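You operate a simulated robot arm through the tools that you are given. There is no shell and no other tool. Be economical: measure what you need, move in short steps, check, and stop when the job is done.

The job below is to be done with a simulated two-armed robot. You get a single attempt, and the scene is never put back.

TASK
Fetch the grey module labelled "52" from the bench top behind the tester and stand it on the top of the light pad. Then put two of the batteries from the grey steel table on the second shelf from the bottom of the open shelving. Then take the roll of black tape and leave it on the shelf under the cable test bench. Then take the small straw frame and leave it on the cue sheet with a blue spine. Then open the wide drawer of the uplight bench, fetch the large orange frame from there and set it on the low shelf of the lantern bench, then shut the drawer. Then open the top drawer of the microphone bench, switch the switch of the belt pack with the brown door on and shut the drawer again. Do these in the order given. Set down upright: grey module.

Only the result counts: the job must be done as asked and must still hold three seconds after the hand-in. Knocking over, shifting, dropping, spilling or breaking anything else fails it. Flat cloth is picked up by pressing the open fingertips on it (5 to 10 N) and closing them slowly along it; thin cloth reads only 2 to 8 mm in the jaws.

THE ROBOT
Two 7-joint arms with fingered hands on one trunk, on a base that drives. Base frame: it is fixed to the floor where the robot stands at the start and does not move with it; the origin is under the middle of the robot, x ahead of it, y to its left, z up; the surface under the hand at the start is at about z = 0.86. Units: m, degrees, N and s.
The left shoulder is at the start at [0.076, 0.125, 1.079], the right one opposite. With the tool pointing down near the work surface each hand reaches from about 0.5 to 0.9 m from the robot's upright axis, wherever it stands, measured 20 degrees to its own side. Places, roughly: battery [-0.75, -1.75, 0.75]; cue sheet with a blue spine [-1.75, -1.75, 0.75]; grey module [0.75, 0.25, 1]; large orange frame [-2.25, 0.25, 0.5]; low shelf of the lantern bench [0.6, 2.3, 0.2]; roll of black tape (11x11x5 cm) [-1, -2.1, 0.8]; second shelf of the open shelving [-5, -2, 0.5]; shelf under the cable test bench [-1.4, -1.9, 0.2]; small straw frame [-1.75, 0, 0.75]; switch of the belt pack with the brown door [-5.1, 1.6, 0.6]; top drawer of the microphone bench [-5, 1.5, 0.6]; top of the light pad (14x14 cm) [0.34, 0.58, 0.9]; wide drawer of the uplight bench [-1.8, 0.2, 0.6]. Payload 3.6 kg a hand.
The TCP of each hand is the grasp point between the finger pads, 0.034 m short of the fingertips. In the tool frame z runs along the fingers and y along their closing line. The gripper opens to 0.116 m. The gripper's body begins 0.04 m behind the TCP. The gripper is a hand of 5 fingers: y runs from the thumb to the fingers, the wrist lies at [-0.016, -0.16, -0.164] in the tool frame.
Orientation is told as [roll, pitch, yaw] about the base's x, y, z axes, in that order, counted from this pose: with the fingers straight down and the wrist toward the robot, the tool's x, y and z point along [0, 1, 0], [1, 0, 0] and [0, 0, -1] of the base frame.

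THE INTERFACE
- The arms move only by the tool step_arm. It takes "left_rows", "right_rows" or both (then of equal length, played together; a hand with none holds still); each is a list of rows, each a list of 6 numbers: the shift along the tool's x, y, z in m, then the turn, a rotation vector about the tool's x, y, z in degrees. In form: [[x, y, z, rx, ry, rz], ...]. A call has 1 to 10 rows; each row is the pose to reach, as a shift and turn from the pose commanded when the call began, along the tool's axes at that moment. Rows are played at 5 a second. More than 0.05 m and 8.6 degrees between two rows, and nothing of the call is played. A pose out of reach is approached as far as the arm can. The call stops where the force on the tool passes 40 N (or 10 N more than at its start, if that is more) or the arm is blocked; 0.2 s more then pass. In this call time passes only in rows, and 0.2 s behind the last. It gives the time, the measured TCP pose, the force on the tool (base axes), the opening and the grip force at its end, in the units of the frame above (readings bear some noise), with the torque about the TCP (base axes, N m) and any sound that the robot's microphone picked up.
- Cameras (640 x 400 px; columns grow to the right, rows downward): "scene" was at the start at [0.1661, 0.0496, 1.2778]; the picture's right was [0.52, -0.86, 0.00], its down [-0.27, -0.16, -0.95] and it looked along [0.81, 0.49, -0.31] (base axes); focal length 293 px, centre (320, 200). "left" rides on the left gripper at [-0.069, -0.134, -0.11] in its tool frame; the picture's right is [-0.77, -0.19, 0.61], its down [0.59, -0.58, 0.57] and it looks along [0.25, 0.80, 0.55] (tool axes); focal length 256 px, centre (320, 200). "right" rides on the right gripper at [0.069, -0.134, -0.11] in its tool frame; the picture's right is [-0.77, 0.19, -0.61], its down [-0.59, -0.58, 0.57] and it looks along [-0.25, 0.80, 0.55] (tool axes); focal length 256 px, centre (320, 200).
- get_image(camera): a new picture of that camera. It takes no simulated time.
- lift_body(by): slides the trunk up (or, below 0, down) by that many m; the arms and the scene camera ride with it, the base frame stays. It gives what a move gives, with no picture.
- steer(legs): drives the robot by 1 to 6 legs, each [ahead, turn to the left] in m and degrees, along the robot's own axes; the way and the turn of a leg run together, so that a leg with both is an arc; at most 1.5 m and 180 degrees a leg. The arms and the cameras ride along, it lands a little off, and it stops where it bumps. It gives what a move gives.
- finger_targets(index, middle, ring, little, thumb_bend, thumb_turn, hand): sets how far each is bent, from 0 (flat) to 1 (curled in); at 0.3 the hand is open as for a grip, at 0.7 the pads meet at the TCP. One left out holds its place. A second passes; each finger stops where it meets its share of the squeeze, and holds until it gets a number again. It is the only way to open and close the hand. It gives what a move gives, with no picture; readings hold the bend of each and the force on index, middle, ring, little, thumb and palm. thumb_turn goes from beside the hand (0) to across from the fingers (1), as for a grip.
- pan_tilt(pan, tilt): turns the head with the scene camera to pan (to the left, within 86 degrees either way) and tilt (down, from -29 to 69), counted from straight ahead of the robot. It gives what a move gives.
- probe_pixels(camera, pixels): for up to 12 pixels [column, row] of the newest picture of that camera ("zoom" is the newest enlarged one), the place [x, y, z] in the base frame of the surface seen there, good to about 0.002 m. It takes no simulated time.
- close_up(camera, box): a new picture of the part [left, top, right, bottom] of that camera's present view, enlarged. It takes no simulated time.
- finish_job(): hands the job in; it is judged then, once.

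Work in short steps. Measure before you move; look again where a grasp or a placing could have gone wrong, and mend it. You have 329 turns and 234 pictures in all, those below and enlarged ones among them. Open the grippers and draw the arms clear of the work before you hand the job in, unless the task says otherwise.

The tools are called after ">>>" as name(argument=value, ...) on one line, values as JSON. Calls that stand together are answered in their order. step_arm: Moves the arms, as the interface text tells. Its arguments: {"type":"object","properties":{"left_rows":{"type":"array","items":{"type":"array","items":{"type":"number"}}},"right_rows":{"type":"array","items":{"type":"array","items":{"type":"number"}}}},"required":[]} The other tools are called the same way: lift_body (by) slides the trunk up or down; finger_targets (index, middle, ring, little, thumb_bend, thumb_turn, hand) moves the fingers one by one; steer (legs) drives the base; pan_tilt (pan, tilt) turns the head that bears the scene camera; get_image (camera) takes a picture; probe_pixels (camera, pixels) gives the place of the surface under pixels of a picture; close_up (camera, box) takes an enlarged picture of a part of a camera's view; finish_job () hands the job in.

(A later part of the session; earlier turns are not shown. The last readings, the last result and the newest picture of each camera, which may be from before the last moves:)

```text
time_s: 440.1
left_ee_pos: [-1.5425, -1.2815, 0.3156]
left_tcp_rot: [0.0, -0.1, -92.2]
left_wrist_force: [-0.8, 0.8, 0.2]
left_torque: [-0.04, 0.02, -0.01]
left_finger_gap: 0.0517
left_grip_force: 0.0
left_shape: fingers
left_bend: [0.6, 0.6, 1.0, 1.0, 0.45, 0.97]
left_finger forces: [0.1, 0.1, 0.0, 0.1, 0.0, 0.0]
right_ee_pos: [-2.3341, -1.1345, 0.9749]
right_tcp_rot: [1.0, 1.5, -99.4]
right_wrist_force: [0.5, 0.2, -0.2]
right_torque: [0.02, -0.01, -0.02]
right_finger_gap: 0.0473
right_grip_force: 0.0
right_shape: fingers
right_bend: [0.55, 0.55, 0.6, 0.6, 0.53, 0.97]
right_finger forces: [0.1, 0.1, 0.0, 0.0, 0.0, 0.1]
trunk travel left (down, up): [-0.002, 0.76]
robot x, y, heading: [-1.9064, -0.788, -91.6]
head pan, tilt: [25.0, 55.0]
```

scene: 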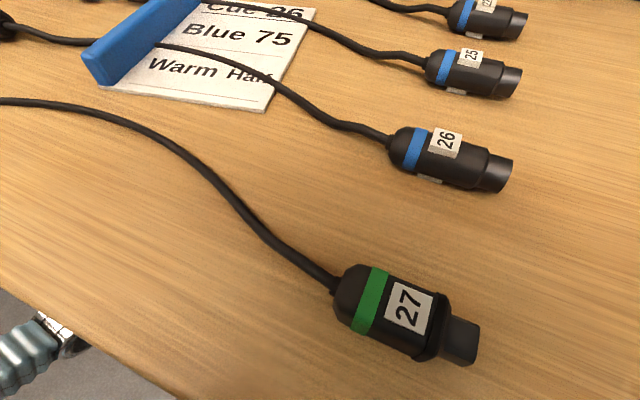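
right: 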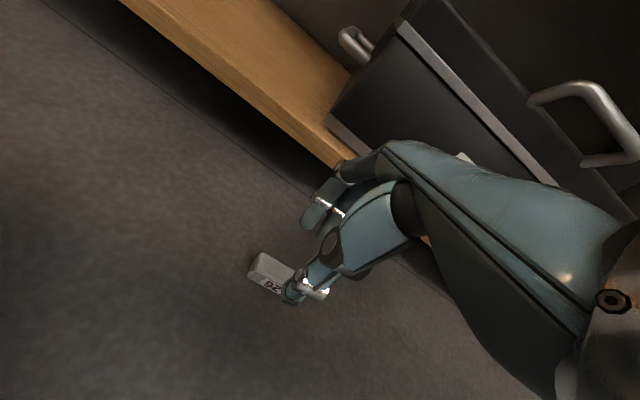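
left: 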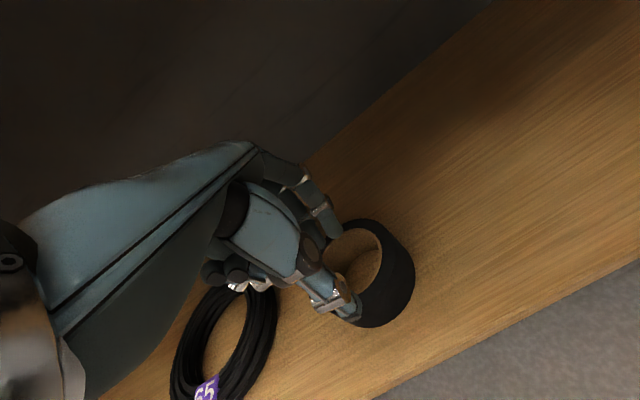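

Cue sheet (white part) spans about x −1.68…−1.785, y −1.70…−1.86, z 0.804, with cables crossing its near and far parts. Next the straw frame: I raise the left hand to tuck, then turn to the uplight bench.

>>> step_arm(left_rows=[[0, 0, -0.006, 0, 0, 0], [0, 0, -0.02, 0, 0, 0], [0.005, -0.005, -0.045, 0, 0, 0], [0.01, -0.01, -0.08, 0, 0, 0], [0.015, -0.015, -0.118, 0, 0, 0], [0.02, -0.02, -0.156, 0, 0, 0], [0.025, -0.025, -0.194, 0, 0, 0], [0.028, -0.03, -0.226, 0, 0, 0], [0.03, -0.035, -0.25, 0, 0, 0], [0.03, -0.04, -0.262, 0, 0, 0]])

>>> step_arm(left_rows=[[0, 0, -0.006, 0, 0, 0], [0, 0, -0.02, 0, 0, 0], [0, -0.005, -0.045, 0, 0, 0], [0, -0.01, -0.08, 0, 0, 0], [0, -0.02, -0.118, 0, 0, 0], [0, -0.03, -0.156, 0, 0, 0], [0, -0.04, -0.194, 0, 0, 0], [0, -0.05, -0.226, 0, 0, 0], [0, -0.055, -0.25, 0, 0, 0], [0, -0.06, -0.262, 0, 0, 0]])

>>> lift_body(by=0.15)

>>> steer(legs=[[0, 90.8], [0, 90.8]])

>>> pan_tilt(pan=0, tilt=30)

>>> get_image(camera="scene")

```text
time_s: 442.3
left_ee_pos: [-1.5129, -1.2417, 0.5782]
left_tcp_rot: [0.0, 0.0, -92.3]
left_wrist_force: [0.7, 0.7, -0.2]
left_torque: [-0.03, 0.0, 0.04]
left_finger_gap: 0.0515
left_grip_force: 0.0
left_shape: fingers
left_bend: [0.6, 0.6, 1.0, 1.0, 0.45, 0.97]
left_finger forces: [0.0, 0.1, 0.0, 0.0, 0.0, 0.1]
right_ee_pos: [-2.3357, -1.133, 0.9741]
right_tcp_rot: [1.1, 1.4, -99.4]
right_wrist_force: [-1.0, 0.6, -0.4]
right_torque: [0.0, -0.02, 0.02]
right_finger_gap: 0.0472
right_grip_force: 0.0
right_shape: fingers
right_bend: [0.55, 0.55, 0.6, 0.6, 0.53, 0.97]
right_finger forces: [0.0, 0.0, 0.1, 0.0, 0.0, 0.0]
trunk travel left (down, up): [-0.002, 0.76]
robot x, y, heading: [-1.9033, -0.7914, -91.6]
head pan, tilt: [25.0, 55.0]
```

```text
time_s: 444.5
left_ee_pos: [-1.5075, -1.182, 0.8411]
left_tcp_rot: [0.0, -0.2, -92.4]
left_wrist_force: [0.5, 0.1, 0.1]
left_torque: [0.03, 0.0, 0.0]
left_finger_gap: 0.0516
left_grip_force: 0.1
left_shape: fingers
left_bend: [0.6, 0.6, 1.0, 1.0, 0.45, 0.97]
left_finger forces: [0.0, 0.0, 0.0, 0.1, 0.1, 0.1]
right_ee_pos: [-2.3339, -1.1331, 0.975]
right_tcp_rot: [1.0, 1.3, -99.5]
right_wrist_force: [0.8, 1.0, -1.0]
right_torque: [-0.01, -0.01, 0.0]
right_finger_gap: 0.0475
right_grip_force: 0.0
right_shape: fingers
right_bend: [0.55, 0.55, 0.6, 0.6, 0.53, 0.97]
right_finger forces: [0.0, 0.0, 0.0, 0.0, 0.0, 0.0]
trunk travel left (down, up): [-0.002, 0.76]
robot x, y, heading: [-1.9063, -0.7898, -91.5]
head pan, tilt: [25.0, 55.0]
```

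```text
time_s: 446.2
left_ee_pos: [-1.5096, -1.183, 0.9884]
left_tcp_rot: [0.0, 0.0, -92.3]
left_wrist_force: [-1.3, 0.1, -0.2]
left_torque: [-0.05, -0.01, 0.02]
left_finger_gap: 0.0517
left_grip_force: 0.1
left_shape: fingers
left_bend: [0.6, 0.6, 1.0, 1.0, 0.45, 0.97]
left_finger forces: [0.1, 0.0, 0.1, 0.0, 0.0, 0.0]
right_ee_pos: [-2.3335, -1.1335, 1.124]
right_tcp_rot: [1.0, 1.5, -99.4]
right_wrist_force: [-1.0, -0.2, 0.3]
right_torque: [0.01, 0.0, 0.04]
right_finger_gap: 0.0476
right_grip_force: 0.0
right_shape: fingers
right_bend: [0.55, 0.55, 0.6, 0.6, 0.53, 0.97]
right_finger forces: [0.1, 0.0, 0.1, 0.0, 0.0, 0.0]
trunk travel left (down, up): [-0.152, 0.61]
robot x, y, heading: [-1.9057, -0.7869, -91.4]
head pan, tilt: [25.0, 55.0]
```

```text
time_s: 454.3
left_ee_pos: [-2.3067, -0.4017, 0.9894]
left_tcp_rot: [0.0, 0.0, 88.7]
left_wrist_force: [0.6, -0.2, 0.2]
left_torque: [0.01, 0.01, -0.01]
left_finger_gap: 0.0519
left_grip_force: 0.0
left_shape: fingers
left_bend: [0.6, 0.6, 1.0, 1.0, 0.45, 0.97]
left_finger forces: [0.0, 0.1, 0.1, 0.1, 0.0, 0.0]
right_ee_pos: [-1.4809, -0.4372, 1.1246]
right_tcp_rot: [1.0, 1.3, 81.6]
right_wrist_force: [0.3, 0.6, -0.5]
right_torque: [0.01, -0.01, 0.02]
right_finger_gap: 0.0472
right_grip_force: 0.1
right_shape: fingers
right_bend: [0.55, 0.55, 0.6, 0.6, 0.53, 0.97]
right_finger forces: [0.0, 0.0, 0.1, 0.1, 0.0, 0.0]
trunk travel left (down, up): [-0.152, 0.61]
robot x, y, heading: [-1.9057, -0.788, 89.9]
head pan, tilt: [25.0, 55.0]
```

```text
time_s: 455.2
left_ee_pos: [-2.3073, -0.4019, 0.9895]
left_tcp_rot: [-0.1, -0.1, 88.7]
left_wrist_force: [0.2, 0.1, -0.6]
left_torque: [0.01, 0.02, -0.02]
left_finger_gap: 0.0517
left_grip_force: 0.0
left_shape: fingers
left_bend: [0.6, 0.6, 1.0, 1.0, 0.45, 0.97]
left_finger forces: [0.0, 0.0, 0.0, 0.1, 0.1, 0.1]
right_ee_pos: [-1.4805, -0.4364, 1.1243]
right_tcp_rot: [1.0, 1.4, 81.6]
right_wrist_force: [-0.1, -0.1, -0.3]
right_torque: [-0.02, -0.03, 0.03]
right_finger_gap: 0.0472
right_grip_force: 0.2
right_shape: fingers
right_bend: [0.55, 0.55, 0.6, 0.6, 0.53, 0.97]
right_finger forces: [0.0, 0.0, 0.0, 0.0, 0.1, 0.1]
trunk travel left (down, up): [-0.152, 0.61]
robot x, y, heading: [-1.9046, -0.7881, 89.9]
head pan, tilt: [0.0, 30.0]
```

```text
57 pictures are left
```

scene: 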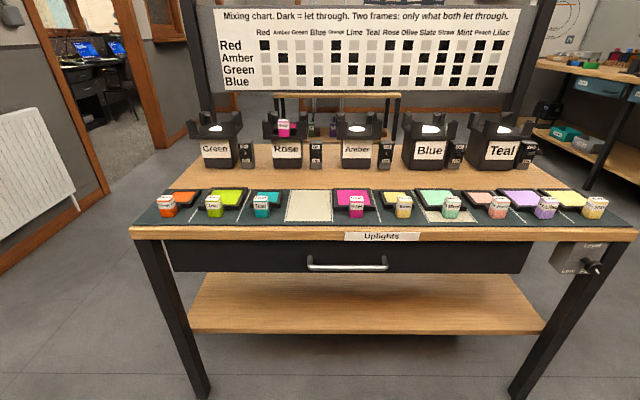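

A row of small frames (cubes with labels) and large ones. I zoom to find the small straw one.

>>> close_up(camera="scene", box=[130, 175, 390, 245])

>>> close_up(camera="scene", box=[370, 175, 630, 245])

```text
2.46 times, centred on (260, 210) of scene
```

zoom: 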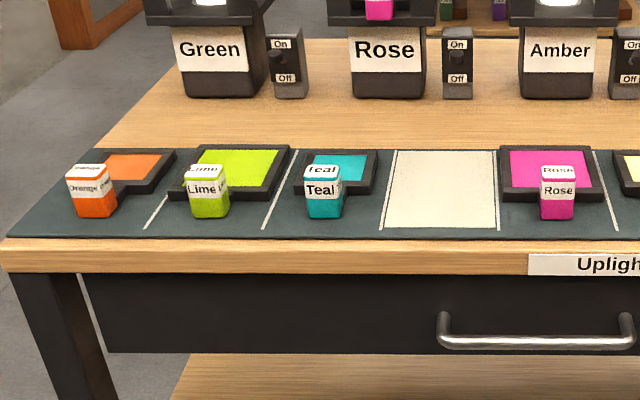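

```text
2.46 times, centred on (500, 210) of scene
```

zoom: 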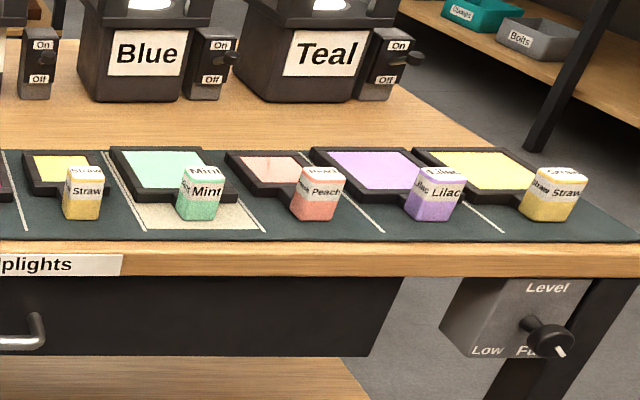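

The small straw frame is at (404,206): block with label and a small gel frame behind. The big straw one is at far right. I measure it.

>>> probe_pixels(camera="zoom", pixels=[[70, 172], [98, 172], [83, 192], [70, 215], [97, 217], [30, 158], [98, 158], [30, 190], [110, 185], [130, 150], [50, 225], [85, 168]])

```text
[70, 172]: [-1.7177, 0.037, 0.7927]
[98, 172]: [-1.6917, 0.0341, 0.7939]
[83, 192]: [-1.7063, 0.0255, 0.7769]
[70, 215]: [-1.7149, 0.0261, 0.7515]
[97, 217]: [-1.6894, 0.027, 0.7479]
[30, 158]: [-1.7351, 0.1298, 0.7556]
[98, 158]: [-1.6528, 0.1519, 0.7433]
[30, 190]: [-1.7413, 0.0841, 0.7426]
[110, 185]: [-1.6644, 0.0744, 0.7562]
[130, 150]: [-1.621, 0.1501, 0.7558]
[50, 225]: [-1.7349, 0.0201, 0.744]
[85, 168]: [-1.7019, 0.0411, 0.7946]
```

Block: x −1.718…−1.690, y 0.026…0.05, z 0.745–0.795, plate behind it to y 0.13 (z 0.756). I'll take the block with the right hand from the front. Drive 0.18 m closer and bring the right hand above.

>>> steer(legs=[[0.18, 0]])

>>> finger_targets(hand="right", index=0.45, middle=0.45, ring=1.0, little=1.0, thumb_bend=0.45)

>>> step_arm(right_rows=[[0.005, 0.005, 0.004, 0, 0, -0.3], [0.018, 0.017, 0.014, 0, 0, -1], [0.036, 0.034, 0.028, 0, 0, -2], [0.057, 0.055, 0.045, 0, 0, -3], [0.079, 0.076, 0.063, 0, 0, -4.2], [0.1, 0.097, 0.08, 0, 0, -5.5], [0.117, 0.114, 0.096, 0, 0, -6.5], [0.129, 0.126, 0.108, 0, 0, -7.5], [0.134, 0.13, 0.114, 0, 0, -8.4]])

>>> step_arm(right_rows=[[0.006, 0.007, 0.004, 0, 0, 0], [0.02, 0.022, 0.014, 0, 0, 0], [0.04, 0.044, 0.028, 0, 0, 0], [0.061, 0.069, 0.045, 0, 0, 0], [0.082, 0.094, 0.063, 0, 0, 0], [0.1, 0.119, 0.08, 0, 0, 0], [0.115, 0.138, 0.094, 0, 0, 0], [0.124, 0.15, 0.104, 0, 0, 0], [0.127, 0.155, 0.108, 0, 0, 0]])

>>> get_image(camera="right")

```text
time_s: 456.7
left_ee_pos: [-2.3062, -0.2217, 0.989]
left_tcp_rot: [0.0, -0.1, 88.7]
left_wrist_force: [-0.5, 0.1, 1.0]
left_torque: [-0.04, -0.02, 0.0]
left_finger_gap: 0.0518
left_grip_force: 0.0
left_shape: fingers
left_bend: [0.6, 0.6, 1.0, 1.0, 0.45, 0.97]
left_finger forces: [0.0, 0.0, 0.0, 0.0, 0.0, 0.1]
right_ee_pos: [-1.4791, -0.2564, 1.1242]
right_tcp_rot: [1.1, 1.5, 81.6]
right_wrist_force: [1.4, 0.0, -0.2]
right_torque: [-0.01, -0.02, -0.01]
right_finger_gap: 0.0476
right_grip_force: 0.0
right_shape: fingers
right_bend: [0.55, 0.55, 0.6, 0.6, 0.53, 0.97]
right_finger forces: [0.0, 0.0, 0.1, 0.1, 0.0, 0.1]
trunk travel left (down, up): [-0.152, 0.61]
robot x, y, heading: [-1.9046, -0.6116, 89.9]
head pan, tilt: [0.0, 30.0]
```

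```text
time_s: 457.7
left_ee_pos: [-2.3057, -0.2216, 0.9882]
left_tcp_rot: [0.0, -0.1, 88.7]
left_wrist_force: [0.0, -0.8, -0.5]
left_torque: [-0.03, 0.02, 0.02]
left_finger_gap: 0.0519
left_grip_force: 0.1
left_shape: fingers
left_bend: [0.6, 0.6, 1.0, 1.0, 0.45, 0.97]
left_finger forces: [0.1, 0.0, 0.0, 0.1, 0.0, 0.1]
right_ee_pos: [-1.4802, -0.2588, 1.1248]
right_tcp_rot: [1.0, 1.4, 81.6]
right_wrist_force: [-0.4, -0.9, -1.1]
right_torque: [0.01, 0.01, 0.01]
right_finger_gap: 0.0736
right_grip_force: 0.1
right_shape: fingers
right_bend: [0.45, 0.45, 1.0, 1.0, 0.45, 0.97]
right_finger forces: [0.1, 0.0, 0.0, 0.1, 0.0, 0.0]
trunk travel left (down, up): [-0.152, 0.61]
robot x, y, heading: [-1.901, -0.6078, 89.5]
head pan, tilt: [0.0, 30.0]
```

```text
time_s: 459.7
left_ee_pos: [-2.3063, -0.2211, 0.9894]
left_tcp_rot: [0.0, -0.1, 88.7]
left_wrist_force: [0.6, 0.4, 1.0]
left_torque: [0.02, 0.02, 0.02]
left_finger_gap: 0.0519
left_grip_force: 0.1
left_shape: fingers
left_bend: [0.6, 0.6, 1.0, 1.0, 0.45, 0.97]
left_finger forces: [0.0, 0.0, 0.1, 0.0, 0.1, 0.0]
right_ee_pos: [-1.5945, -0.1119, 1.0096]
right_tcp_rot: [1.3, 1.3, 90.0]
right_wrist_force: [0.0, -0.7, 0.1]
right_torque: [0.01, 0.0, 0.0]
right_finger_gap: 0.0738
right_grip_force: 0.2
right_shape: fingers
right_bend: [0.45, 0.45, 1.0, 1.0, 0.45, 0.97]
right_finger forces: [0.1, 0.0, 0.0, 0.0, 0.0, 0.1]
trunk travel left (down, up): [-0.152, 0.61]
robot x, y, heading: [-1.903, -0.6079, 89.5]
head pan, tilt: [0.0, 30.0]
```

```text
time_s: 461.7
left_ee_pos: [-2.3062, -0.2216, 0.9891]
left_tcp_rot: [0.0, -0.1, 88.6]
left_wrist_force: [0.4, 0.4, 0.4]
left_torque: [0.03, 0.0, 0.01]
left_finger_gap: 0.0518
left_grip_force: 0.0
left_shape: fingers
left_bend: [0.6, 0.6, 1.0, 1.0, 0.45, 0.97]
left_finger forces: [0.1, 0.1, 0.2, 0.0, 0.1, 0.0]
right_ee_pos: [-1.7263, 0.0417, 0.9011]
right_tcp_rot: [1.2, 1.2, 89.8]
right_wrist_force: [0.0, -0.2, 0.0]
right_torque: [0.02, 0.01, 0.01]
right_finger_gap: 0.0736
right_grip_force: 0.0
right_shape: fingers
right_bend: [0.45, 0.45, 1.0, 1.0, 0.45, 0.97]
right_finger forces: [0.1, 0.0, 0.0, 0.0, 0.1, 0.0]
trunk travel left (down, up): [-0.152, 0.61]
robot x, y, heading: [-1.9042, -0.6085, 89.9]
head pan, tilt: [0.0, 30.0]
```

```text
54 pictures are left
```

right: 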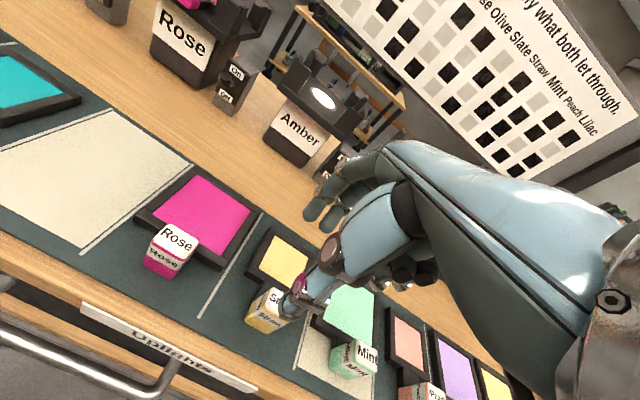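

I refine the block's position from this view.

>>> probe_pixels(camera="right", pixels=[[267, 289], [257, 305], [284, 318], [265, 325], [280, 258], [250, 275]])

```text
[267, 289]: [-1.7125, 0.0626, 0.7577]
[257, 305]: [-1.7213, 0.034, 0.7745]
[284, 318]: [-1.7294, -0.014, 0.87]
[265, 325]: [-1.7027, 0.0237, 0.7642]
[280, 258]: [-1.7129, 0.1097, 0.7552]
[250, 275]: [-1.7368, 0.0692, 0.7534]
```

Block centre ≈(−1.706, 0.037). I shift 2 cm and descend to TCP z 0.80 (tips just above the plate).

>>> step_arm(right_rows=[[-0.004, -0.001, 0.003, 0, 0, 0], [-0.012, -0.003, 0.01, 0, -0.5, 0], [-0.018, -0.004, 0.022, 0, -1, 0], [-0.02, -0.004, 0.038, 0, -1, 0], [-0.02, -0.004, 0.055, 0, -1, 0], [-0.02, -0.004, 0.072, 0, -1, 0], [-0.02, -0.004, 0.086, 0, -1, 0], [-0.02, -0.004, 0.096, 0, -1, 0], [-0.02, -0.004, 0.101, 0, -1, 0]])

>>> finger_targets(hand="right", index=0.6, middle=0.6, thumb_bend=0.6)

>>> close_up(camera="right", box=[200, 150, 440, 350])

```text
time_s: 463.7
left_ee_pos: [-2.3058, -0.2226, 0.9897]
left_tcp_rot: [0.0, 0.0, 88.6]
left_wrist_force: [1.0, -0.3, -0.8]
left_torque: [-0.03, 0.01, 0.04]
left_finger_gap: 0.0517
left_grip_force: 0.1
left_shape: fingers
left_bend: [0.6, 0.6, 1.0, 1.0, 0.45, 0.97]
left_finger forces: [0.0, 0.1, 0.0, 0.0, 0.0, 0.1]
right_ee_pos: [-1.7066, 0.0334, 0.7996]
right_tcp_rot: [0.3, 1.3, 90.0]
right_wrist_force: [0.1, 0.8, -0.3]
right_torque: [-0.02, 0.0, -0.02]
right_finger_gap: 0.0737
right_grip_force: 0.1
right_shape: fingers
right_bend: [0.45, 0.45, 1.0, 1.0, 0.45, 0.97]
right_finger forces: [0.1, 0.1, 0.1, 0.1, 0.1, 0.0]
trunk travel left (down, up): [-0.152, 0.61]
robot x, y, heading: [-1.9005, -0.6069, 89.8]
head pan, tilt: [0.0, 30.0]
```

```text
time_s: 464.7
left_ee_pos: [-2.306, -0.2236, 0.9907]
left_tcp_rot: [0.0, -0.1, 88.7]
left_wrist_force: [-0.1, 0.1, -0.5]
left_torque: [0.01, 0.0, 0.0]
left_finger_gap: 0.0518
left_grip_force: 0.0
left_shape: fingers
left_bend: [0.6, 0.6, 1.0, 1.0, 0.45, 0.97]
left_finger forces: [0.0, 0.0, 0.0, 0.0, 0.0, 0.0]
right_ee_pos: [-1.7068, 0.0345, 0.7991]
right_tcp_rot: [0.2, 1.4, 90.0]
right_wrist_force: [-0.3, 1.2, -0.9]
right_torque: [0.0, 0.01, 0.01]
right_finger_gap: 0.0311
right_grip_force: 0.5
right_shape: fingers
right_bend: [0.6, 0.6, 1.0, 1.0, 0.6, 0.97]
right_finger forces: [0.4, 0.2, 0.0, 0.0, 0.0, 0.0]
trunk travel left (down, up): [-0.152, 0.61]
robot x, y, heading: [-1.9025, -0.6092, 89.6]
head pan, tilt: [0.0, 30.0]
```

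```text
2.00 times, centred on (320, 250) of right
```

zoom: 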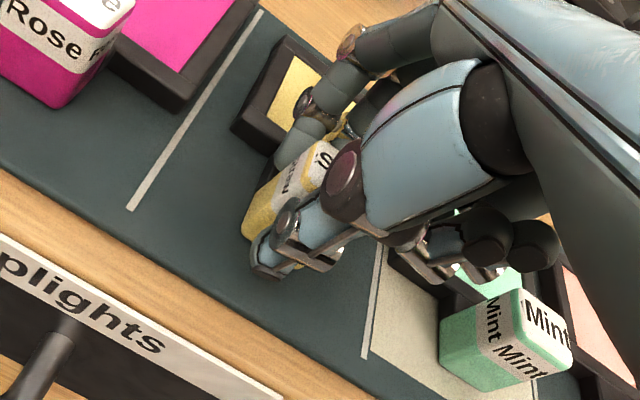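

Aligned. Close the pinch and lift 10 cm.

>>> finger_targets(hand="right", index=0.78, middle=0.78, thumb_bend=0.78)

>>> step_arm(right_rows=[[0, 0, -0.004, 0, 0, 0], [0, 0, -0.013, 0, 0, 0], [0, 0, -0.028, 0, 0, 0], [0, 0, -0.046, 0, 0, 0], [0, 0, -0.066, 0, 0, 0], [0, 0, -0.084, 0, 0, 0], [0, 0, -0.096, 0, 0, 0], [0, 0, -0.1, 0, 0, 0]])

>>> get_image(camera="right")

```text
time_s: 465.7
left_ee_pos: [-2.3072, -0.2225, 0.9907]
left_tcp_rot: [-0.1, -0.1, 88.8]
left_wrist_force: [-0.4, -0.4, -0.2]
left_torque: [0.0, -0.04, -0.03]
left_finger_gap: 0.0519
left_grip_force: 0.0
left_shape: fingers
left_bend: [0.6, 0.6, 1.0, 1.0, 0.45, 0.97]
left_finger forces: [0.0, 0.0, 0.0, 0.0, 0.0, 0.0]
right_ee_pos: [-1.7069, 0.0349, 0.7994]
right_tcp_rot: [0.2, 1.3, 90.1]
right_wrist_force: [-0.9, 0.2, -0.2]
right_torque: [-0.01, 0.02, 0.01]
right_finger_gap: 0.0194
right_grip_force: 26.8
right_shape: fingers
right_bend: [0.63, 0.65, 1.0, 1.0, 0.64, 0.96]
right_finger forces: [14.2, 12.2, 0.0, 0.1, 26.6, 0.0]
trunk travel left (down, up): [-0.152, 0.61]
robot x, y, heading: [-1.9004, -0.6065, 89.6]
head pan, tilt: [0.0, 30.0]
```

```text
time_s: 467.5
left_ee_pos: [-2.3068, -0.2226, 0.991]
left_tcp_rot: [0.0, -0.1, 88.7]
left_wrist_force: [-0.3, 0.5, -0.6]
left_torque: [-0.03, 0.0, 0.0]
left_finger_gap: 0.0518
left_grip_force: 0.0
left_shape: fingers
left_bend: [0.6, 0.6, 1.0, 1.0, 0.45, 0.97]
left_finger forces: [0.0, 0.0, 0.0, 0.1, 0.1, 0.1]
right_ee_pos: [-1.7065, 0.0368, 0.8997]
right_tcp_rot: [0.2, 1.4, 90.1]
right_wrist_force: [-0.3, -0.3, -0.9]
right_torque: [-0.06, 0.02, -0.02]
right_finger_gap: 0.0195
right_grip_force: 26.0
right_shape: fingers
right_bend: [0.63, 0.65, 1.0, 1.0, 0.64, 0.95]
right_finger forces: [14.9, 11.4, 0.0, 0.1, 26.2, 0.0]
trunk travel left (down, up): [-0.152, 0.61]
robot x, y, heading: [-1.9062, -0.6081, 89.7]
head pan, tilt: [0.0, 30.0]
```

```text
52 pictures are left
```

right: 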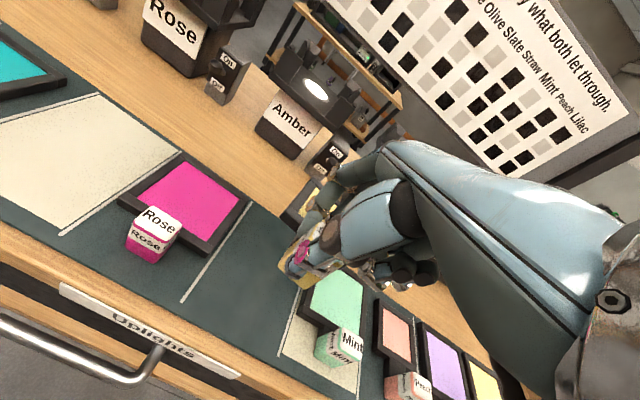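

The frame came up cleanly. I retract to tuck, back off, and turn to the cable bench.

>>> step_arm(right_rows=[[-0.008, -0.01, -0.006, 0, 0, 0], [-0.024, -0.031, -0.014, 0, 0, 0], [-0.048, -0.062, -0.026, 0, 0, 0], [-0.074, -0.096, -0.038, 0, 0, 0], [-0.1, -0.13, -0.05, 0, 0, 0], [-0.127, -0.164, -0.062, 0, 0, 0], [-0.153, -0.198, -0.074, 0, 0, 0], [-0.177, -0.229, -0.086, 0, 0, 0], [-0.196, -0.254, -0.095, 0, 0, 0], [-0.2065, -0.267, -0.1, 0, 0, 0]])

>>> steer(legs=[[-0.25, 0], [0, -90]])

```text
time_s: 469.7
left_ee_pos: [-2.3059, -0.2225, 0.9906]
left_tcp_rot: [0.0, -0.1, 88.6]
left_wrist_force: [-0.4, -0.1, -0.7]
left_torque: [0.02, -0.01, -0.02]
left_finger_gap: 0.0516
left_grip_force: 0.1
left_shape: fingers
left_bend: [0.6, 0.6, 1.0, 1.0, 0.45, 0.97]
left_finger forces: [0.0, 0.0, 0.1, 0.0, 0.1, 0.0]
right_ee_pos: [-1.4995, -0.227, 1.0062]
right_tcp_rot: [0.3, 1.3, 90.0]
right_wrist_force: [-0.1, -0.3, -0.6]
right_torque: [-0.06, 0.03, -0.01]
right_finger_gap: 0.0197
right_grip_force: 26.1
right_shape: fingers
right_bend: [0.62, 0.66, 1.0, 1.0, 0.64, 0.95]
right_finger forces: [14.6, 11.3, 0.0, 0.0, 25.9, 0.1]
trunk travel left (down, up): [-0.152, 0.61]
robot x, y, heading: [-1.9031, -0.6056, 89.5]
head pan, tilt: [0.0, 30.0]
```

```text
time_s: 475.4
left_ee_pos: [-1.5155, -0.4623, 0.9901]
left_tcp_rot: [0.0, -0.1, -1.8]
left_wrist_force: [0.4, 0.1, 0.6]
left_torque: [-0.01, 0.0, 0.01]
left_finger_gap: 0.0518
left_grip_force: 0.0
left_shape: fingers
left_bend: [0.6, 0.6, 1.0, 1.0, 0.45, 0.97]
left_finger forces: [0.0, 0.0, 0.0, 0.1, 0.1, 0.0]
right_ee_pos: [-1.5281, -1.269, 1.0062]
right_tcp_rot: [0.2, 1.3, -0.7]
right_wrist_force: [0.5, 0.2, -1.9]
right_torque: [-0.03, 0.04, 0.01]
right_finger_gap: 0.019
right_grip_force: 24.6
right_shape: fingers
right_bend: [0.62, 0.66, 1.0, 1.0, 0.65, 0.95]
right_finger forces: [14.1, 10.6, 0.0, 0.1, 24.6, 0.0]
trunk travel left (down, up): [-0.152, 0.61]
robot x, y, heading: [-1.9067, -0.8602, -1.1]
head pan, tilt: [0.0, 30.0]
```

I drive 0.4 m and turn to face the cable bench.

>>> steer(legs=[[0.4, 0], [0, -89]])

>>> steer(legs=[[0.36, 0]])

>>> pan_tilt(pan=-20, tilt=45)

>>> get_image(camera="scene")

```text
time_s: 481.7
left_ee_pos: [-1.0928, -1.2478, 0.9894]
left_tcp_rot: [0.0, -0.1, -90.6]
left_wrist_force: [-0.2, 0.0, 0.3]
left_torque: [0.04, -0.02, 0.01]
left_finger_gap: 0.0519
left_grip_force: 0.1
left_shape: fingers
left_bend: [0.6, 0.6, 1.0, 1.0, 0.45, 0.97]
left_finger forces: [0.0, 0.0, 0.0, 0.1, 0.0, 0.1]
right_ee_pos: [-1.8984, -1.2536, 1.0061]
right_tcp_rot: [0.2, 1.3, -89.3]
right_wrist_force: [1.1, -0.2, -1.3]
right_torque: [0.07, -0.04, 0.0]
right_finger_gap: 0.0187
right_grip_force: 24.1
right_shape: fingers
right_bend: [0.63, 0.66, 1.0, 1.0, 0.65, 0.95]
right_finger forces: [13.6, 10.3, 0.0, 0.1, 24.0, 0.0]
trunk travel left (down, up): [-0.152, 0.61]
robot x, y, heading: [-1.501, -0.8642, -89.6]
head pan, tilt: [0.0, 30.0]
```

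```text
time_s: 484.0
left_ee_pos: [-1.0889, -1.6061, 0.9896]
left_tcp_rot: [0.0, -0.1, -90.6]
left_wrist_force: [0.3, -0.5, 0.4]
left_torque: [-0.02, -0.01, -0.02]
left_finger_gap: 0.0517
left_grip_force: 0.1
left_shape: fingers
left_bend: [0.6, 0.6, 1.0, 1.0, 0.45, 0.97]
left_finger forces: [0.1, 0.0, 0.1, 0.0, 0.0, 0.1]
right_ee_pos: [-1.8948, -1.6128, 1.0062]
right_tcp_rot: [0.1, 1.3, -89.2]
right_wrist_force: [0.3, -0.2, -0.9]
right_torque: [0.05, -0.01, 0.0]
right_finger_gap: 0.0188
right_grip_force: 24.0
right_shape: fingers
right_bend: [0.63, 0.66, 1.0, 1.0, 0.65, 0.95]
right_finger forces: [13.5, 10.4, 0.1, 0.0, 24.0, 0.0]
trunk travel left (down, up): [-0.152, 0.61]
robot x, y, heading: [-1.4979, -1.2247, -89.4]
head pan, tilt: [0.0, 30.0]
```

```text
time_s: 484.8
left_ee_pos: [-1.088, -1.6067, 0.989]
left_tcp_rot: [0.0, 0.0, -90.4]
left_wrist_force: [0.1, -0.3, 0.5]
left_torque: [-0.03, 0.01, -0.01]
left_finger_gap: 0.0518
left_grip_force: 0.0
left_shape: fingers
left_bend: [0.6, 0.6, 1.0, 1.0, 0.45, 0.97]
left_finger forces: [0.0, 0.0, 0.1, 0.0, 0.1, 0.1]
right_ee_pos: [-1.8947, -1.6126, 1.0063]
right_tcp_rot: [0.1, 1.3, -89.3]
right_wrist_force: [-0.3, -0.3, -1.6]
right_torque: [0.01, -0.01, -0.02]
right_finger_gap: 0.0188
right_grip_force: 23.9
right_shape: fingers
right_bend: [0.63, 0.66, 1.0, 1.0, 0.65, 0.95]
right_finger forces: [13.7, 10.4, 0.1, 0.0, 24.1, 0.0]
trunk travel left (down, up): [-0.152, 0.61]
robot x, y, heading: [-1.496, -1.2222, -89.3]
head pan, tilt: [-20.0, 45.0]
```

```text
51 pictures are left
```

scene: 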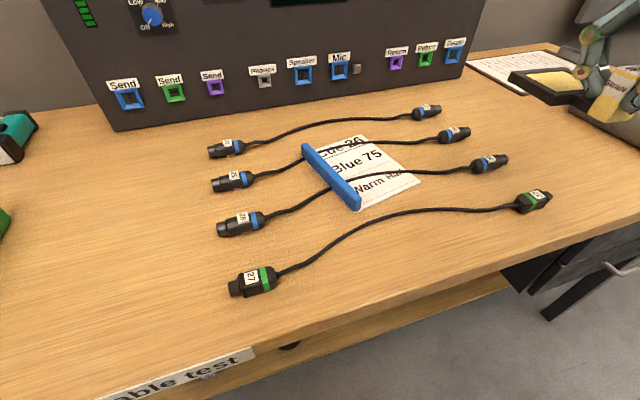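

I zoom on the cue sheet and map the cables over it.

>>> close_up(camera="scene", box=[280, 110, 440, 220])

>>> probe_pixels(camera="scene", pixels=[[420, 182], [362, 207], [360, 137], [330, 145], [370, 175], [400, 172], [350, 148], [390, 140], [375, 157], [352, 190], [352, 205], [308, 147]])

```text
3.64 times, centred on (360, 165) of scene
```

zoom: 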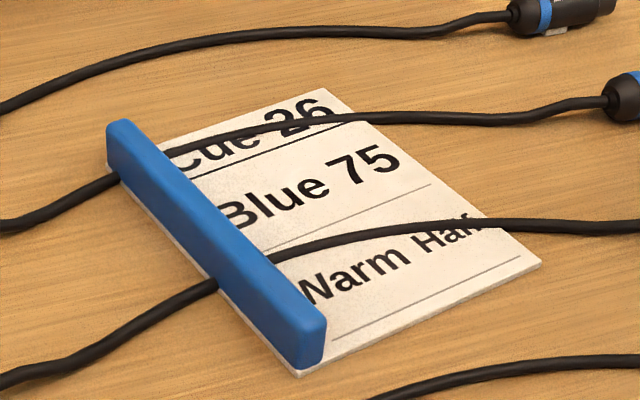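

```text
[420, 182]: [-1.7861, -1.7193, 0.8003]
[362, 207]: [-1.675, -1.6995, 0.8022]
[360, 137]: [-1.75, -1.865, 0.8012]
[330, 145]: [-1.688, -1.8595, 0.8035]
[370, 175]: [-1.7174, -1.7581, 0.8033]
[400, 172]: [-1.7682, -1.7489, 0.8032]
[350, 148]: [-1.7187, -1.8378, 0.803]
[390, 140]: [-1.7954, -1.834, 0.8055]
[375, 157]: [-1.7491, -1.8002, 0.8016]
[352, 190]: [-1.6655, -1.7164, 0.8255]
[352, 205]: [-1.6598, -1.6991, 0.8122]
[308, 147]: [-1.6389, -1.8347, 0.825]
```

The sheet (centre ≈(−1.713,−1.782)) is turned ~13°, thin cables lie across it. I bring the frame above it, turned to yaw −78° to match.

>>> step_arm(right_rows=[[0.007, 0.006, 0.003, 0, 0, -0.5], [0.022, 0.018, 0.01, 0, 0, -1.5], [0.044, 0.035, 0.02, 0, 0, -3], [0.069, 0.055, 0.032, 0, 0, -4.7], [0.094, 0.075, 0.045, 0, 0, -6.4], [0.118, 0.094, 0.058, 0, 0, -8], [0.14, 0.111, 0.07, 0, 0, -9.5], [0.156, 0.123, 0.079, 0, 0, -10.5], [0.165, 0.13, 0.084, 0, 0, -11], [0.168, 0.132, 0.086, 0, 0, -11]])

>>> get_image(camera="right")

>>> close_up(camera="scene", box=[260, 70, 480, 230])

```text
time_s: 487.0
left_ee_pos: [-1.0893, -1.6059, 0.99]
left_tcp_rot: [-0.1, -0.1, -90.6]
left_wrist_force: [-0.3, 0.0, -0.4]
left_torque: [0.03, 0.03, -0.01]
left_finger_gap: 0.0519
left_grip_force: 0.0
left_shape: fingers
left_bend: [0.6, 0.6, 1.0, 1.0, 0.45, 0.97]
left_finger forces: [0.1, 0.0, 0.0, 0.0, 0.0, 0.1]
right_ee_pos: [-1.7241, -1.7394, 0.9175]
right_tcp_rot: [0.4, 1.1, -78.2]
right_wrist_force: [0.3, -0.5, -1.6]
right_torque: [0.06, -0.05, 0.01]
right_finger_gap: 0.0186
right_grip_force: 23.9
right_shape: fingers
right_bend: [0.63, 0.66, 1.0, 1.0, 0.65, 0.95]
right_finger forces: [13.5, 10.4, 0.0, 0.1, 23.9, 0.0]
trunk travel left (down, up): [-0.152, 0.61]
robot x, y, heading: [-1.4949, -1.221, -89.7]
head pan, tilt: [-20.0, 45.0]
```

```text
49 pictures are left
```

right: 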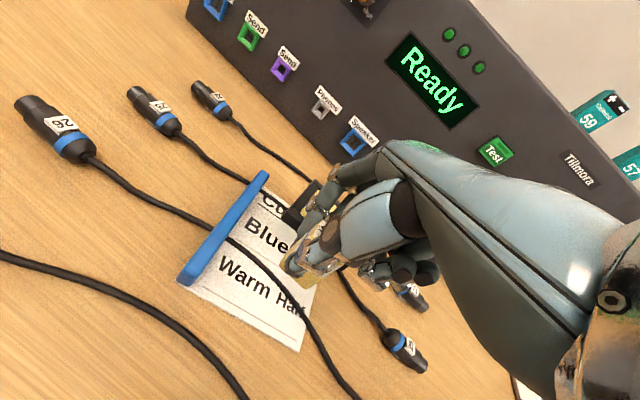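

```text
2.50 times, centred on (370, 150) of scene
```

zoom: 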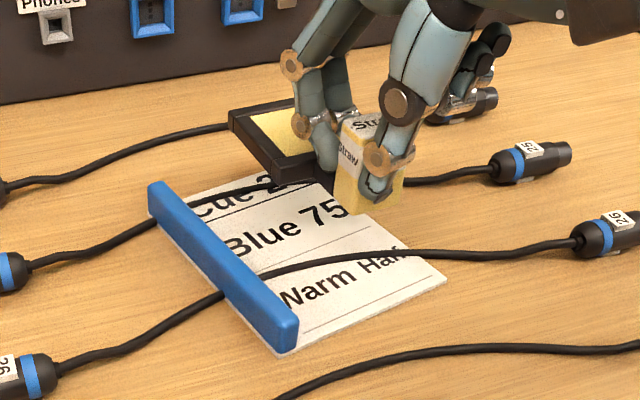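

Well aligned. I lower it gently: first to ~1 cm above, then to contact.

>>> step_arm(right_rows=[[0, 0, 0.003, 0, 0, 0], [0, 0.001, 0.01, 0, 0, 0], [0, 0.001, 0.02, 0, 0, 0], [0, 0.001, 0.03, 0, 0, 0], [0, 0.001, 0.039, 0, 0, 0], [0, 0.001, 0.045, 0, 0, 0], [0, 0.001, 0.048, 0, 0, 0]])

>>> step_arm(right_rows=[[0, 0, 0.002, 0, 0, 0], [0, 0, 0.004, 0, 0, 0], [0, 0, 0.006, 0, 0, 0], [0, 0, 0.008, 0, 0, 0]])

>>> close_up(camera="scene", box=[260, 90, 480, 230])

```text
time_s: 488.6
left_ee_pos: [-1.0876, -1.6056, 0.9904]
left_tcp_rot: [-0.1, -0.2, -90.5]
left_wrist_force: [-0.5, -0.1, -0.6]
left_torque: [-0.01, -0.04, 0.0]
left_finger_gap: 0.052
left_grip_force: 0.2
left_shape: fingers
left_bend: [0.6, 0.6, 1.0, 1.0, 0.45, 0.97]
left_finger forces: [0.0, 0.0, 0.0, 0.0, 0.0, 0.0]
right_ee_pos: [-1.7255, -1.7401, 0.8693]
right_tcp_rot: [0.4, 1.1, -78.3]
right_wrist_force: [-0.1, 1.0, -0.8]
right_torque: [0.06, -0.04, 0.01]
right_finger_gap: 0.0187
right_grip_force: 24.0
right_shape: fingers
right_bend: [0.63, 0.66, 1.0, 1.0, 0.65, 0.95]
right_finger forces: [13.5, 10.4, 0.1, 0.0, 23.8, 0.0]
trunk travel left (down, up): [-0.152, 0.61]
robot x, y, heading: [-1.4971, -1.2205, -89.8]
head pan, tilt: [-20.0, 45.0]
```

```text
time_s: 489.6
left_ee_pos: [-1.0891, -1.607, 0.989]
left_tcp_rot: [0.1, -0.2, -90.6]
left_wrist_force: [-0.6, 0.2, 0.0]
left_torque: [0.02, 0.01, -0.02]
left_finger_gap: 0.0517
left_grip_force: 0.0
left_shape: fingers
left_bend: [0.6, 0.6, 1.0, 1.0, 0.45, 0.97]
left_finger forces: [0.1, 0.0, 0.0, 0.0, 0.0, 0.0]
right_ee_pos: [-1.7254, -1.7391, 0.8607]
right_tcp_rot: [0.3, 1.3, -78.2]
right_wrist_force: [-1.2, 0.3, -0.2]
right_torque: [0.02, 0.0, 0.02]
right_finger_gap: 0.0187
right_grip_force: 24.3
right_shape: fingers
right_bend: [0.63, 0.66, 1.0, 1.0, 0.65, 0.95]
right_finger forces: [13.5, 10.5, 0.0, 0.1, 23.9, 0.0]
trunk travel left (down, up): [-0.152, 0.61]
robot x, y, heading: [-1.4957, -1.2224, -89.4]
head pan, tilt: [-20.0, 45.0]
```

```text
2.86 times, centred on (370, 160) of scene
```

zoom: 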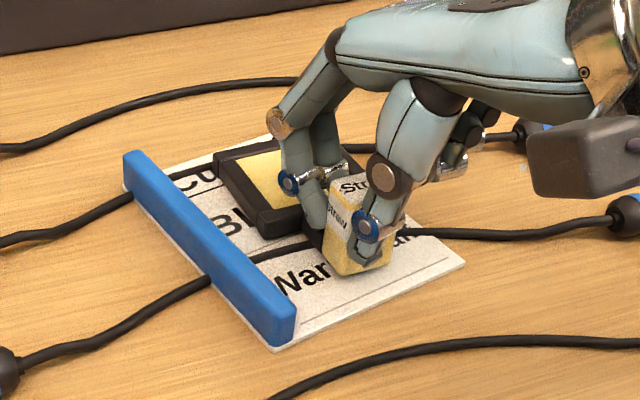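

It touches down on the sheet (weight off). Release and rise.

>>> finger_targets(hand="right", index=0.57, middle=0.57, thumb_bend=0.5)

>>> step_arm(right_rows=[[0, 0, -0.004, 0, 0, 0], [0, 0, -0.013, 0, 0, 0], [0, 0, -0.03, 0, 0, 0], [0, 0, -0.05, 0, 0, 0], [0, 0, -0.075, 0, 0, 0], [0, 0, -0.1, 0, 0, 0], [0, 0, -0.12, 0, 0, 0], [0, 0, -0.13, 0, 0, 0]])

>>> close_up(camera="scene", box=[260, 90, 480, 230])

```text
time_s: 490.6
left_ee_pos: [-1.0891, -1.6058, 0.989]
left_tcp_rot: [0.0, -0.1, -90.4]
left_wrist_force: [0.4, 0.2, 0.0]
left_torque: [-0.01, 0.02, 0.03]
left_finger_gap: 0.0518
left_grip_force: 0.2
left_shape: fingers
left_bend: [0.6, 0.6, 1.0, 1.0, 0.45, 0.97]
left_finger forces: [0.1, 0.1, 0.0, 0.0, 0.0, 0.0]
right_ee_pos: [-1.7244, -1.7383, 0.8605]
right_tcp_rot: [0.5, 1.1, -78.3]
right_wrist_force: [-0.4, -0.4, -0.1]
right_torque: [-0.01, -0.01, 0.0]
right_finger_gap: 0.05
right_grip_force: 0.1
right_shape: fingers
right_bend: [0.56, 0.56, 1.0, 1.0, 0.5, 0.97]
right_finger forces: [0.0, 0.0, 0.1, 0.0, 0.1, 0.0]
trunk travel left (down, up): [-0.152, 0.61]
robot x, y, heading: [-1.4937, -1.2236, -89.7]
head pan, tilt: [-20.0, 45.0]
```

```text
time_s: 492.4
left_ee_pos: [-1.0885, -1.6047, 0.9907]
left_tcp_rot: [0.1, -0.2, -90.5]
left_wrist_force: [0.8, -1.2, 0.5]
left_torque: [0.01, -0.01, -0.01]
left_finger_gap: 0.0519
left_grip_force: 0.0
left_shape: fingers
left_bend: [0.6, 0.6, 1.0, 1.0, 0.45, 0.97]
left_finger forces: [0.0, 0.1, 0.0, 0.0, 0.1, 0.1]
right_ee_pos: [-1.7265, -1.7436, 0.9909]
right_tcp_rot: [0.4, 1.2, -78.3]
right_wrist_force: [0.2, -0.6, 0.0]
right_torque: [0.0, 0.01, 0.01]
right_finger_gap: 0.0502
right_grip_force: 0.2
right_shape: fingers
right_bend: [0.56, 0.56, 1.0, 1.0, 0.5, 0.97]
right_finger forces: [0.0, 0.1, 0.0, 0.0, 0.0, 0.1]
trunk travel left (down, up): [-0.152, 0.61]
robot x, y, heading: [-1.4969, -1.2239, -89.3]
head pan, tilt: [-20.0, 45.0]
```

```text
2.86 times, centred on (370, 160) of scene
```

zoom: 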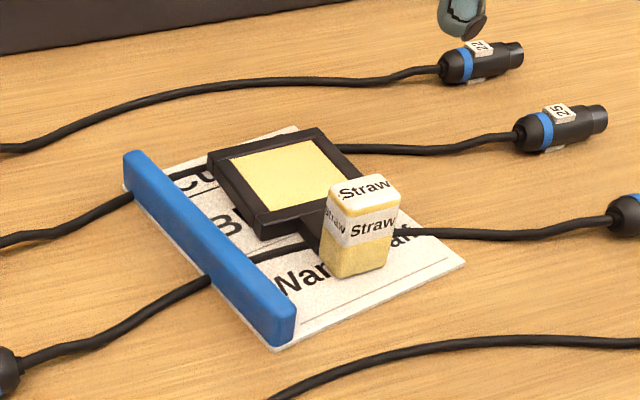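

The straw frame lies on the blue-spined cue sheet. Next the uplight drawer. I retract the right hand, back off, lower the trunk and turn around.

>>> step_arm(right_rows=[[-0.007, -0.006, 0, 0, 0, 0.5], [-0.022, -0.018, 0, 0, 0, 1.5], [-0.044, -0.04, 0, 0, 0, 3], [-0.069, -0.06, 0, 0, 0, 4.7], [-0.094, -0.085, 0, 0, 0, 6.4], [-0.118, -0.11, 0, 0, 0, 8], [-0.14, -0.13, 0, 0, 0, 9.5], [-0.156, -0.145, 0, 0, 0, 10.5], [-0.165, -0.155, 0, 0, 0, 11], [-0.168, -0.16, 0, 0, 0, 11]])

>>> steer(legs=[[-0.45, 0], [0, -90], [0.63, 0], [0, -90]])

>>> lift_body(by=-0.13)

>>> pan_tilt(pan=-15, tilt=25)

>>> get_image(camera="scene")

```text
time_s: 494.6
left_ee_pos: [-1.0891, -1.6057, 0.9892]
left_tcp_rot: [0.0, -0.2, -90.5]
left_wrist_force: [0.3, 0.3, -0.7]
left_torque: [-0.04, 0.03, 0.01]
left_finger_gap: 0.0518
left_grip_force: 0.0
left_shape: fingers
left_bend: [0.6, 0.6, 1.0, 1.0, 0.45, 0.97]
left_finger forces: [0.0, 0.0, 0.0, 0.1, 0.2, 0.1]
right_ee_pos: [-1.9216, -1.6193, 0.995]
right_tcp_rot: [0.2, 1.3, -89.3]
right_wrist_force: [0.3, 0.0, -1.0]
right_torque: [-0.01, 0.03, 0.0]
right_finger_gap: 0.0501
right_grip_force: 0.2
right_shape: fingers
right_bend: [0.56, 0.56, 1.0, 1.0, 0.5, 0.97]
right_finger forces: [0.1, 0.1, 0.1, 0.0, 0.1, 0.0]
trunk travel left (down, up): [-0.152, 0.61]
robot x, y, heading: [-1.4966, -1.2221, -89.5]
head pan, tilt: [-20.0, 45.0]
```

```text
time_s: 508.1
left_ee_pos: [-2.5352, -0.4007, 0.9895]
left_tcp_rot: [0.1, -0.1, 89.2]
left_wrist_force: [0.0, 0.1, -0.2]
left_torque: [-0.02, -0.01, 0.04]
left_finger_gap: 0.0518
left_grip_force: 0.0
left_shape: fingers
left_bend: [0.6, 0.6, 1.0, 1.0, 0.45, 0.97]
left_finger forces: [0.0, 0.0, 0.0, 0.0, 0.0, 0.1]
right_ee_pos: [-1.7026, -0.3942, 0.9934]
right_tcp_rot: [0.1, 1.4, 90.3]
right_wrist_force: [-0.3, 0.5, -1.0]
right_torque: [-0.02, 0.01, -0.02]
right_finger_gap: 0.0501
right_grip_force: 0.1
right_shape: fingers
right_bend: [0.56, 0.56, 1.0, 1.0, 0.5, 0.97]
right_finger forces: [0.1, 0.0, 0.0, 0.0, 0.0, 0.0]
trunk travel left (down, up): [-0.152, 0.61]
robot x, y, heading: [-2.1297, -0.7841, 90.1]
head pan, tilt: [-20.0, 45.0]
```

```text
time_s: 509.7
left_ee_pos: [-2.5353, -0.4026, 0.8598]
left_tcp_rot: [0.0, -0.1, 89.0]
left_wrist_force: [0.3, 0.6, -0.4]
left_torque: [-0.01, 0.03, -0.01]
left_finger_gap: 0.0516
left_grip_force: 0.1
left_shape: fingers
left_bend: [0.6, 0.6, 1.0, 1.0, 0.45, 0.97]
left_finger forces: [0.0, 0.0, 0.0, 0.0, 0.0, 0.0]
right_ee_pos: [-1.7031, -0.3948, 0.8655]
right_tcp_rot: [0.0, 1.3, 90.3]
right_wrist_force: [-0.1, 0.8, -0.1]
right_torque: [0.01, 0.0, -0.01]
right_finger_gap: 0.0499
right_grip_force: 0.0
right_shape: fingers
right_bend: [0.56, 0.56, 1.0, 1.0, 0.5, 0.97]
right_finger forces: [0.0, 0.1, 0.0, 0.0, 0.1, 0.1]
trunk travel left (down, up): [-0.022, 0.74]
robot x, y, heading: [-2.1291, -0.7795, 90.2]
head pan, tilt: [-20.0, 45.0]
```

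```text
time_s: 510.5
left_ee_pos: [-2.5356, -0.401, 0.8598]
left_tcp_rot: [-0.1, 0.0, 89.1]
left_wrist_force: [0.1, 0.1, 0.4]
left_torque: [0.01, -0.01, -0.02]
left_finger_gap: 0.052
left_grip_force: 0.1
left_shape: fingers
left_bend: [0.6, 0.6, 1.0, 1.0, 0.45, 0.97]
left_finger forces: [0.0, 0.1, 0.1, 0.0, 0.0, 0.0]
right_ee_pos: [-1.7016, -0.3948, 0.8643]
right_tcp_rot: [0.1, 1.2, 90.3]
right_wrist_force: [-0.4, 0.3, -0.2]
right_torque: [0.01, -0.03, 0.0]
right_finger_gap: 0.0503
right_grip_force: 0.0
right_shape: fingers
right_bend: [0.56, 0.56, 1.0, 1.0, 0.5, 0.97]
right_finger forces: [0.1, 0.1, 0.0, 0.0, 0.0, 0.1]
trunk travel left (down, up): [-0.022, 0.74]
robot x, y, heading: [-2.1329, -0.7831, 90.2]
head pan, tilt: [-15.0, 25.0]
```

```text
45 pictures are left
```

scene: 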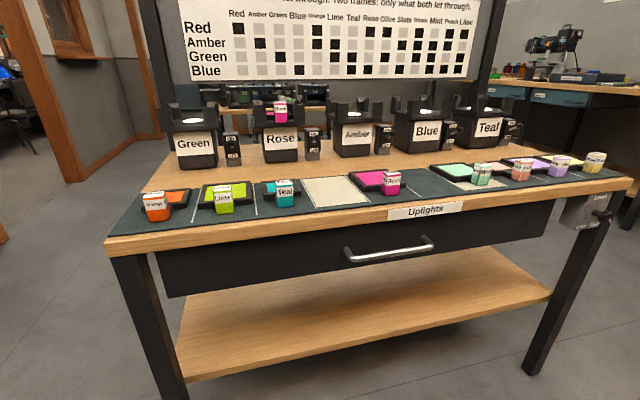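

I probe the drawer's handle bar and front.

>>> probe_pixels(camera="scene", pixels=[[348, 259], [390, 252], [430, 245], [390, 262], [390, 240], [180, 280], [540, 225], [300, 245], [347, 250]])

>>> close_up(camera="scene", box=[320, 200, 460, 280])

```text
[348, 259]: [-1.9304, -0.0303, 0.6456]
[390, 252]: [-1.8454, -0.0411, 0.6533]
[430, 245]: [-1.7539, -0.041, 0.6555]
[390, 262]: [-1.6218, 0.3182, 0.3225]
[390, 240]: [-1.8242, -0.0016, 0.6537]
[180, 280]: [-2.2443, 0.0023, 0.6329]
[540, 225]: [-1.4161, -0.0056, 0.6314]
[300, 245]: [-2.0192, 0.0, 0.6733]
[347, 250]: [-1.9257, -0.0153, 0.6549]
```

```text
4.57 times, centred on (390, 240) of scene
```

zoom: 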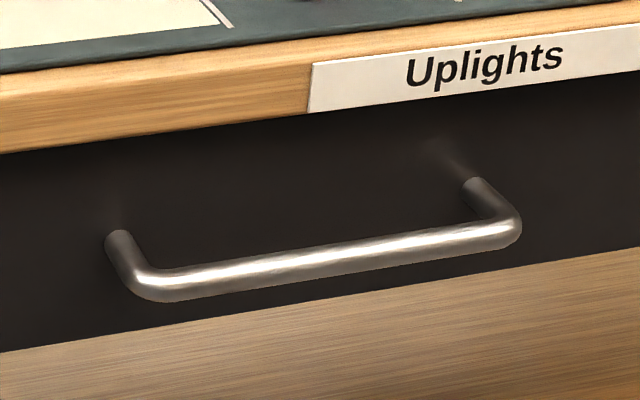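

Handle bar: x −1.93…−1.745, y ≈ −0.035, z 0.654, 2.9 cm behind it. I shape the right hand and, in free space, tip it 40° forward and lower it to bar height.

>>> finger_targets(hand="right", index=0.55, middle=0.55, ring=0.55, little=0.55, thumb_bend=0.45)

>>> step_arm(right_rows=[[0.005, 0.001, 0.005, -1, 0, 0], [0.015, 0.004, 0.018, -4, 0, 0], [0.031, 0.009, 0.038, -8, 0, 0], [0.051, 0.015, 0.063, -13, 0, 0], [0.073, 0.022, 0.09, -18.5, 0, 0], [0.095, 0.029, 0.118, -24, 0, 0], [0.117, 0.036, 0.145, -29.5, 0, 0], [0.136, 0.042, 0.17, -34, 0, 0], [0.15, 0.047, 0.188, -38, 0, 0], [0.158, 0.05, 0.2, -40, 0, 0]])

```text
time_s: 511.5
left_ee_pos: [-2.5358, -0.4003, 0.859]
left_tcp_rot: [0.0, 0.0, 89.1]
left_wrist_force: [-0.1, 0.9, 0.0]
left_torque: [-0.01, 0.02, -0.04]
left_finger_gap: 0.0517
left_grip_force: 0.0
left_shape: fingers
left_bend: [0.6, 0.6, 1.0, 1.0, 0.45, 0.97]
left_finger forces: [0.1, 0.1, 0.0, 0.0, 0.0, 0.0]
right_ee_pos: [-1.7035, -0.3928, 0.8657]
right_tcp_rot: [0.1, 1.3, 90.2]
right_wrist_force: [-0.1, 0.3, 0.3]
right_torque: [0.03, -0.01, 0.02]
right_finger_gap: 0.059
right_grip_force: 0.0
right_shape: fingers
right_bend: [0.55, 0.55, 0.55, 0.55, 0.45, 0.97]
right_finger forces: [0.0, 0.0, 0.0, 0.1, 0.0, 0.0]
trunk travel left (down, up): [-0.022, 0.74]
robot x, y, heading: [-2.1323, -0.7864, 90.0]
head pan, tilt: [-15.0, 25.0]
```

```text
time_s: 513.7
left_ee_pos: [-2.535, -0.4004, 0.8595]
left_tcp_rot: [-0.1, -0.1, 89.0]
left_wrist_force: [0.2, 0.5, 0.5]
left_torque: [0.04, 0.0, 0.01]
left_finger_gap: 0.0518
left_grip_force: 0.1
left_shape: fingers
left_bend: [0.6, 0.6, 1.0, 1.0, 0.45, 0.97]
left_finger forces: [0.0, 0.0, 0.1, 0.1, 0.0, 0.0]
right_ee_pos: [-1.8164, -0.3389, 0.6073]
right_tcp_rot: [0.0, -38.9, 90.4]
right_wrist_force: [0.0, 1.5, -0.4]
right_torque: [0.04, -0.01, 0.0]
right_finger_gap: 0.0592
right_grip_force: 0.0
right_shape: fingers
right_bend: [0.55, 0.55, 0.55, 0.55, 0.45, 0.97]
right_finger forces: [0.0, 0.0, 0.0, 0.1, 0.1, 0.0]
right hand out of reach, approached as far as the arm can: row 4, 5, 6, 7, 8, 9, 10
trunk travel left (down, up): [-0.022, 0.74]
robot x, y, heading: [-2.1301, -0.789, 89.9]
head pan, tilt: [-15.0, 25.0]
```

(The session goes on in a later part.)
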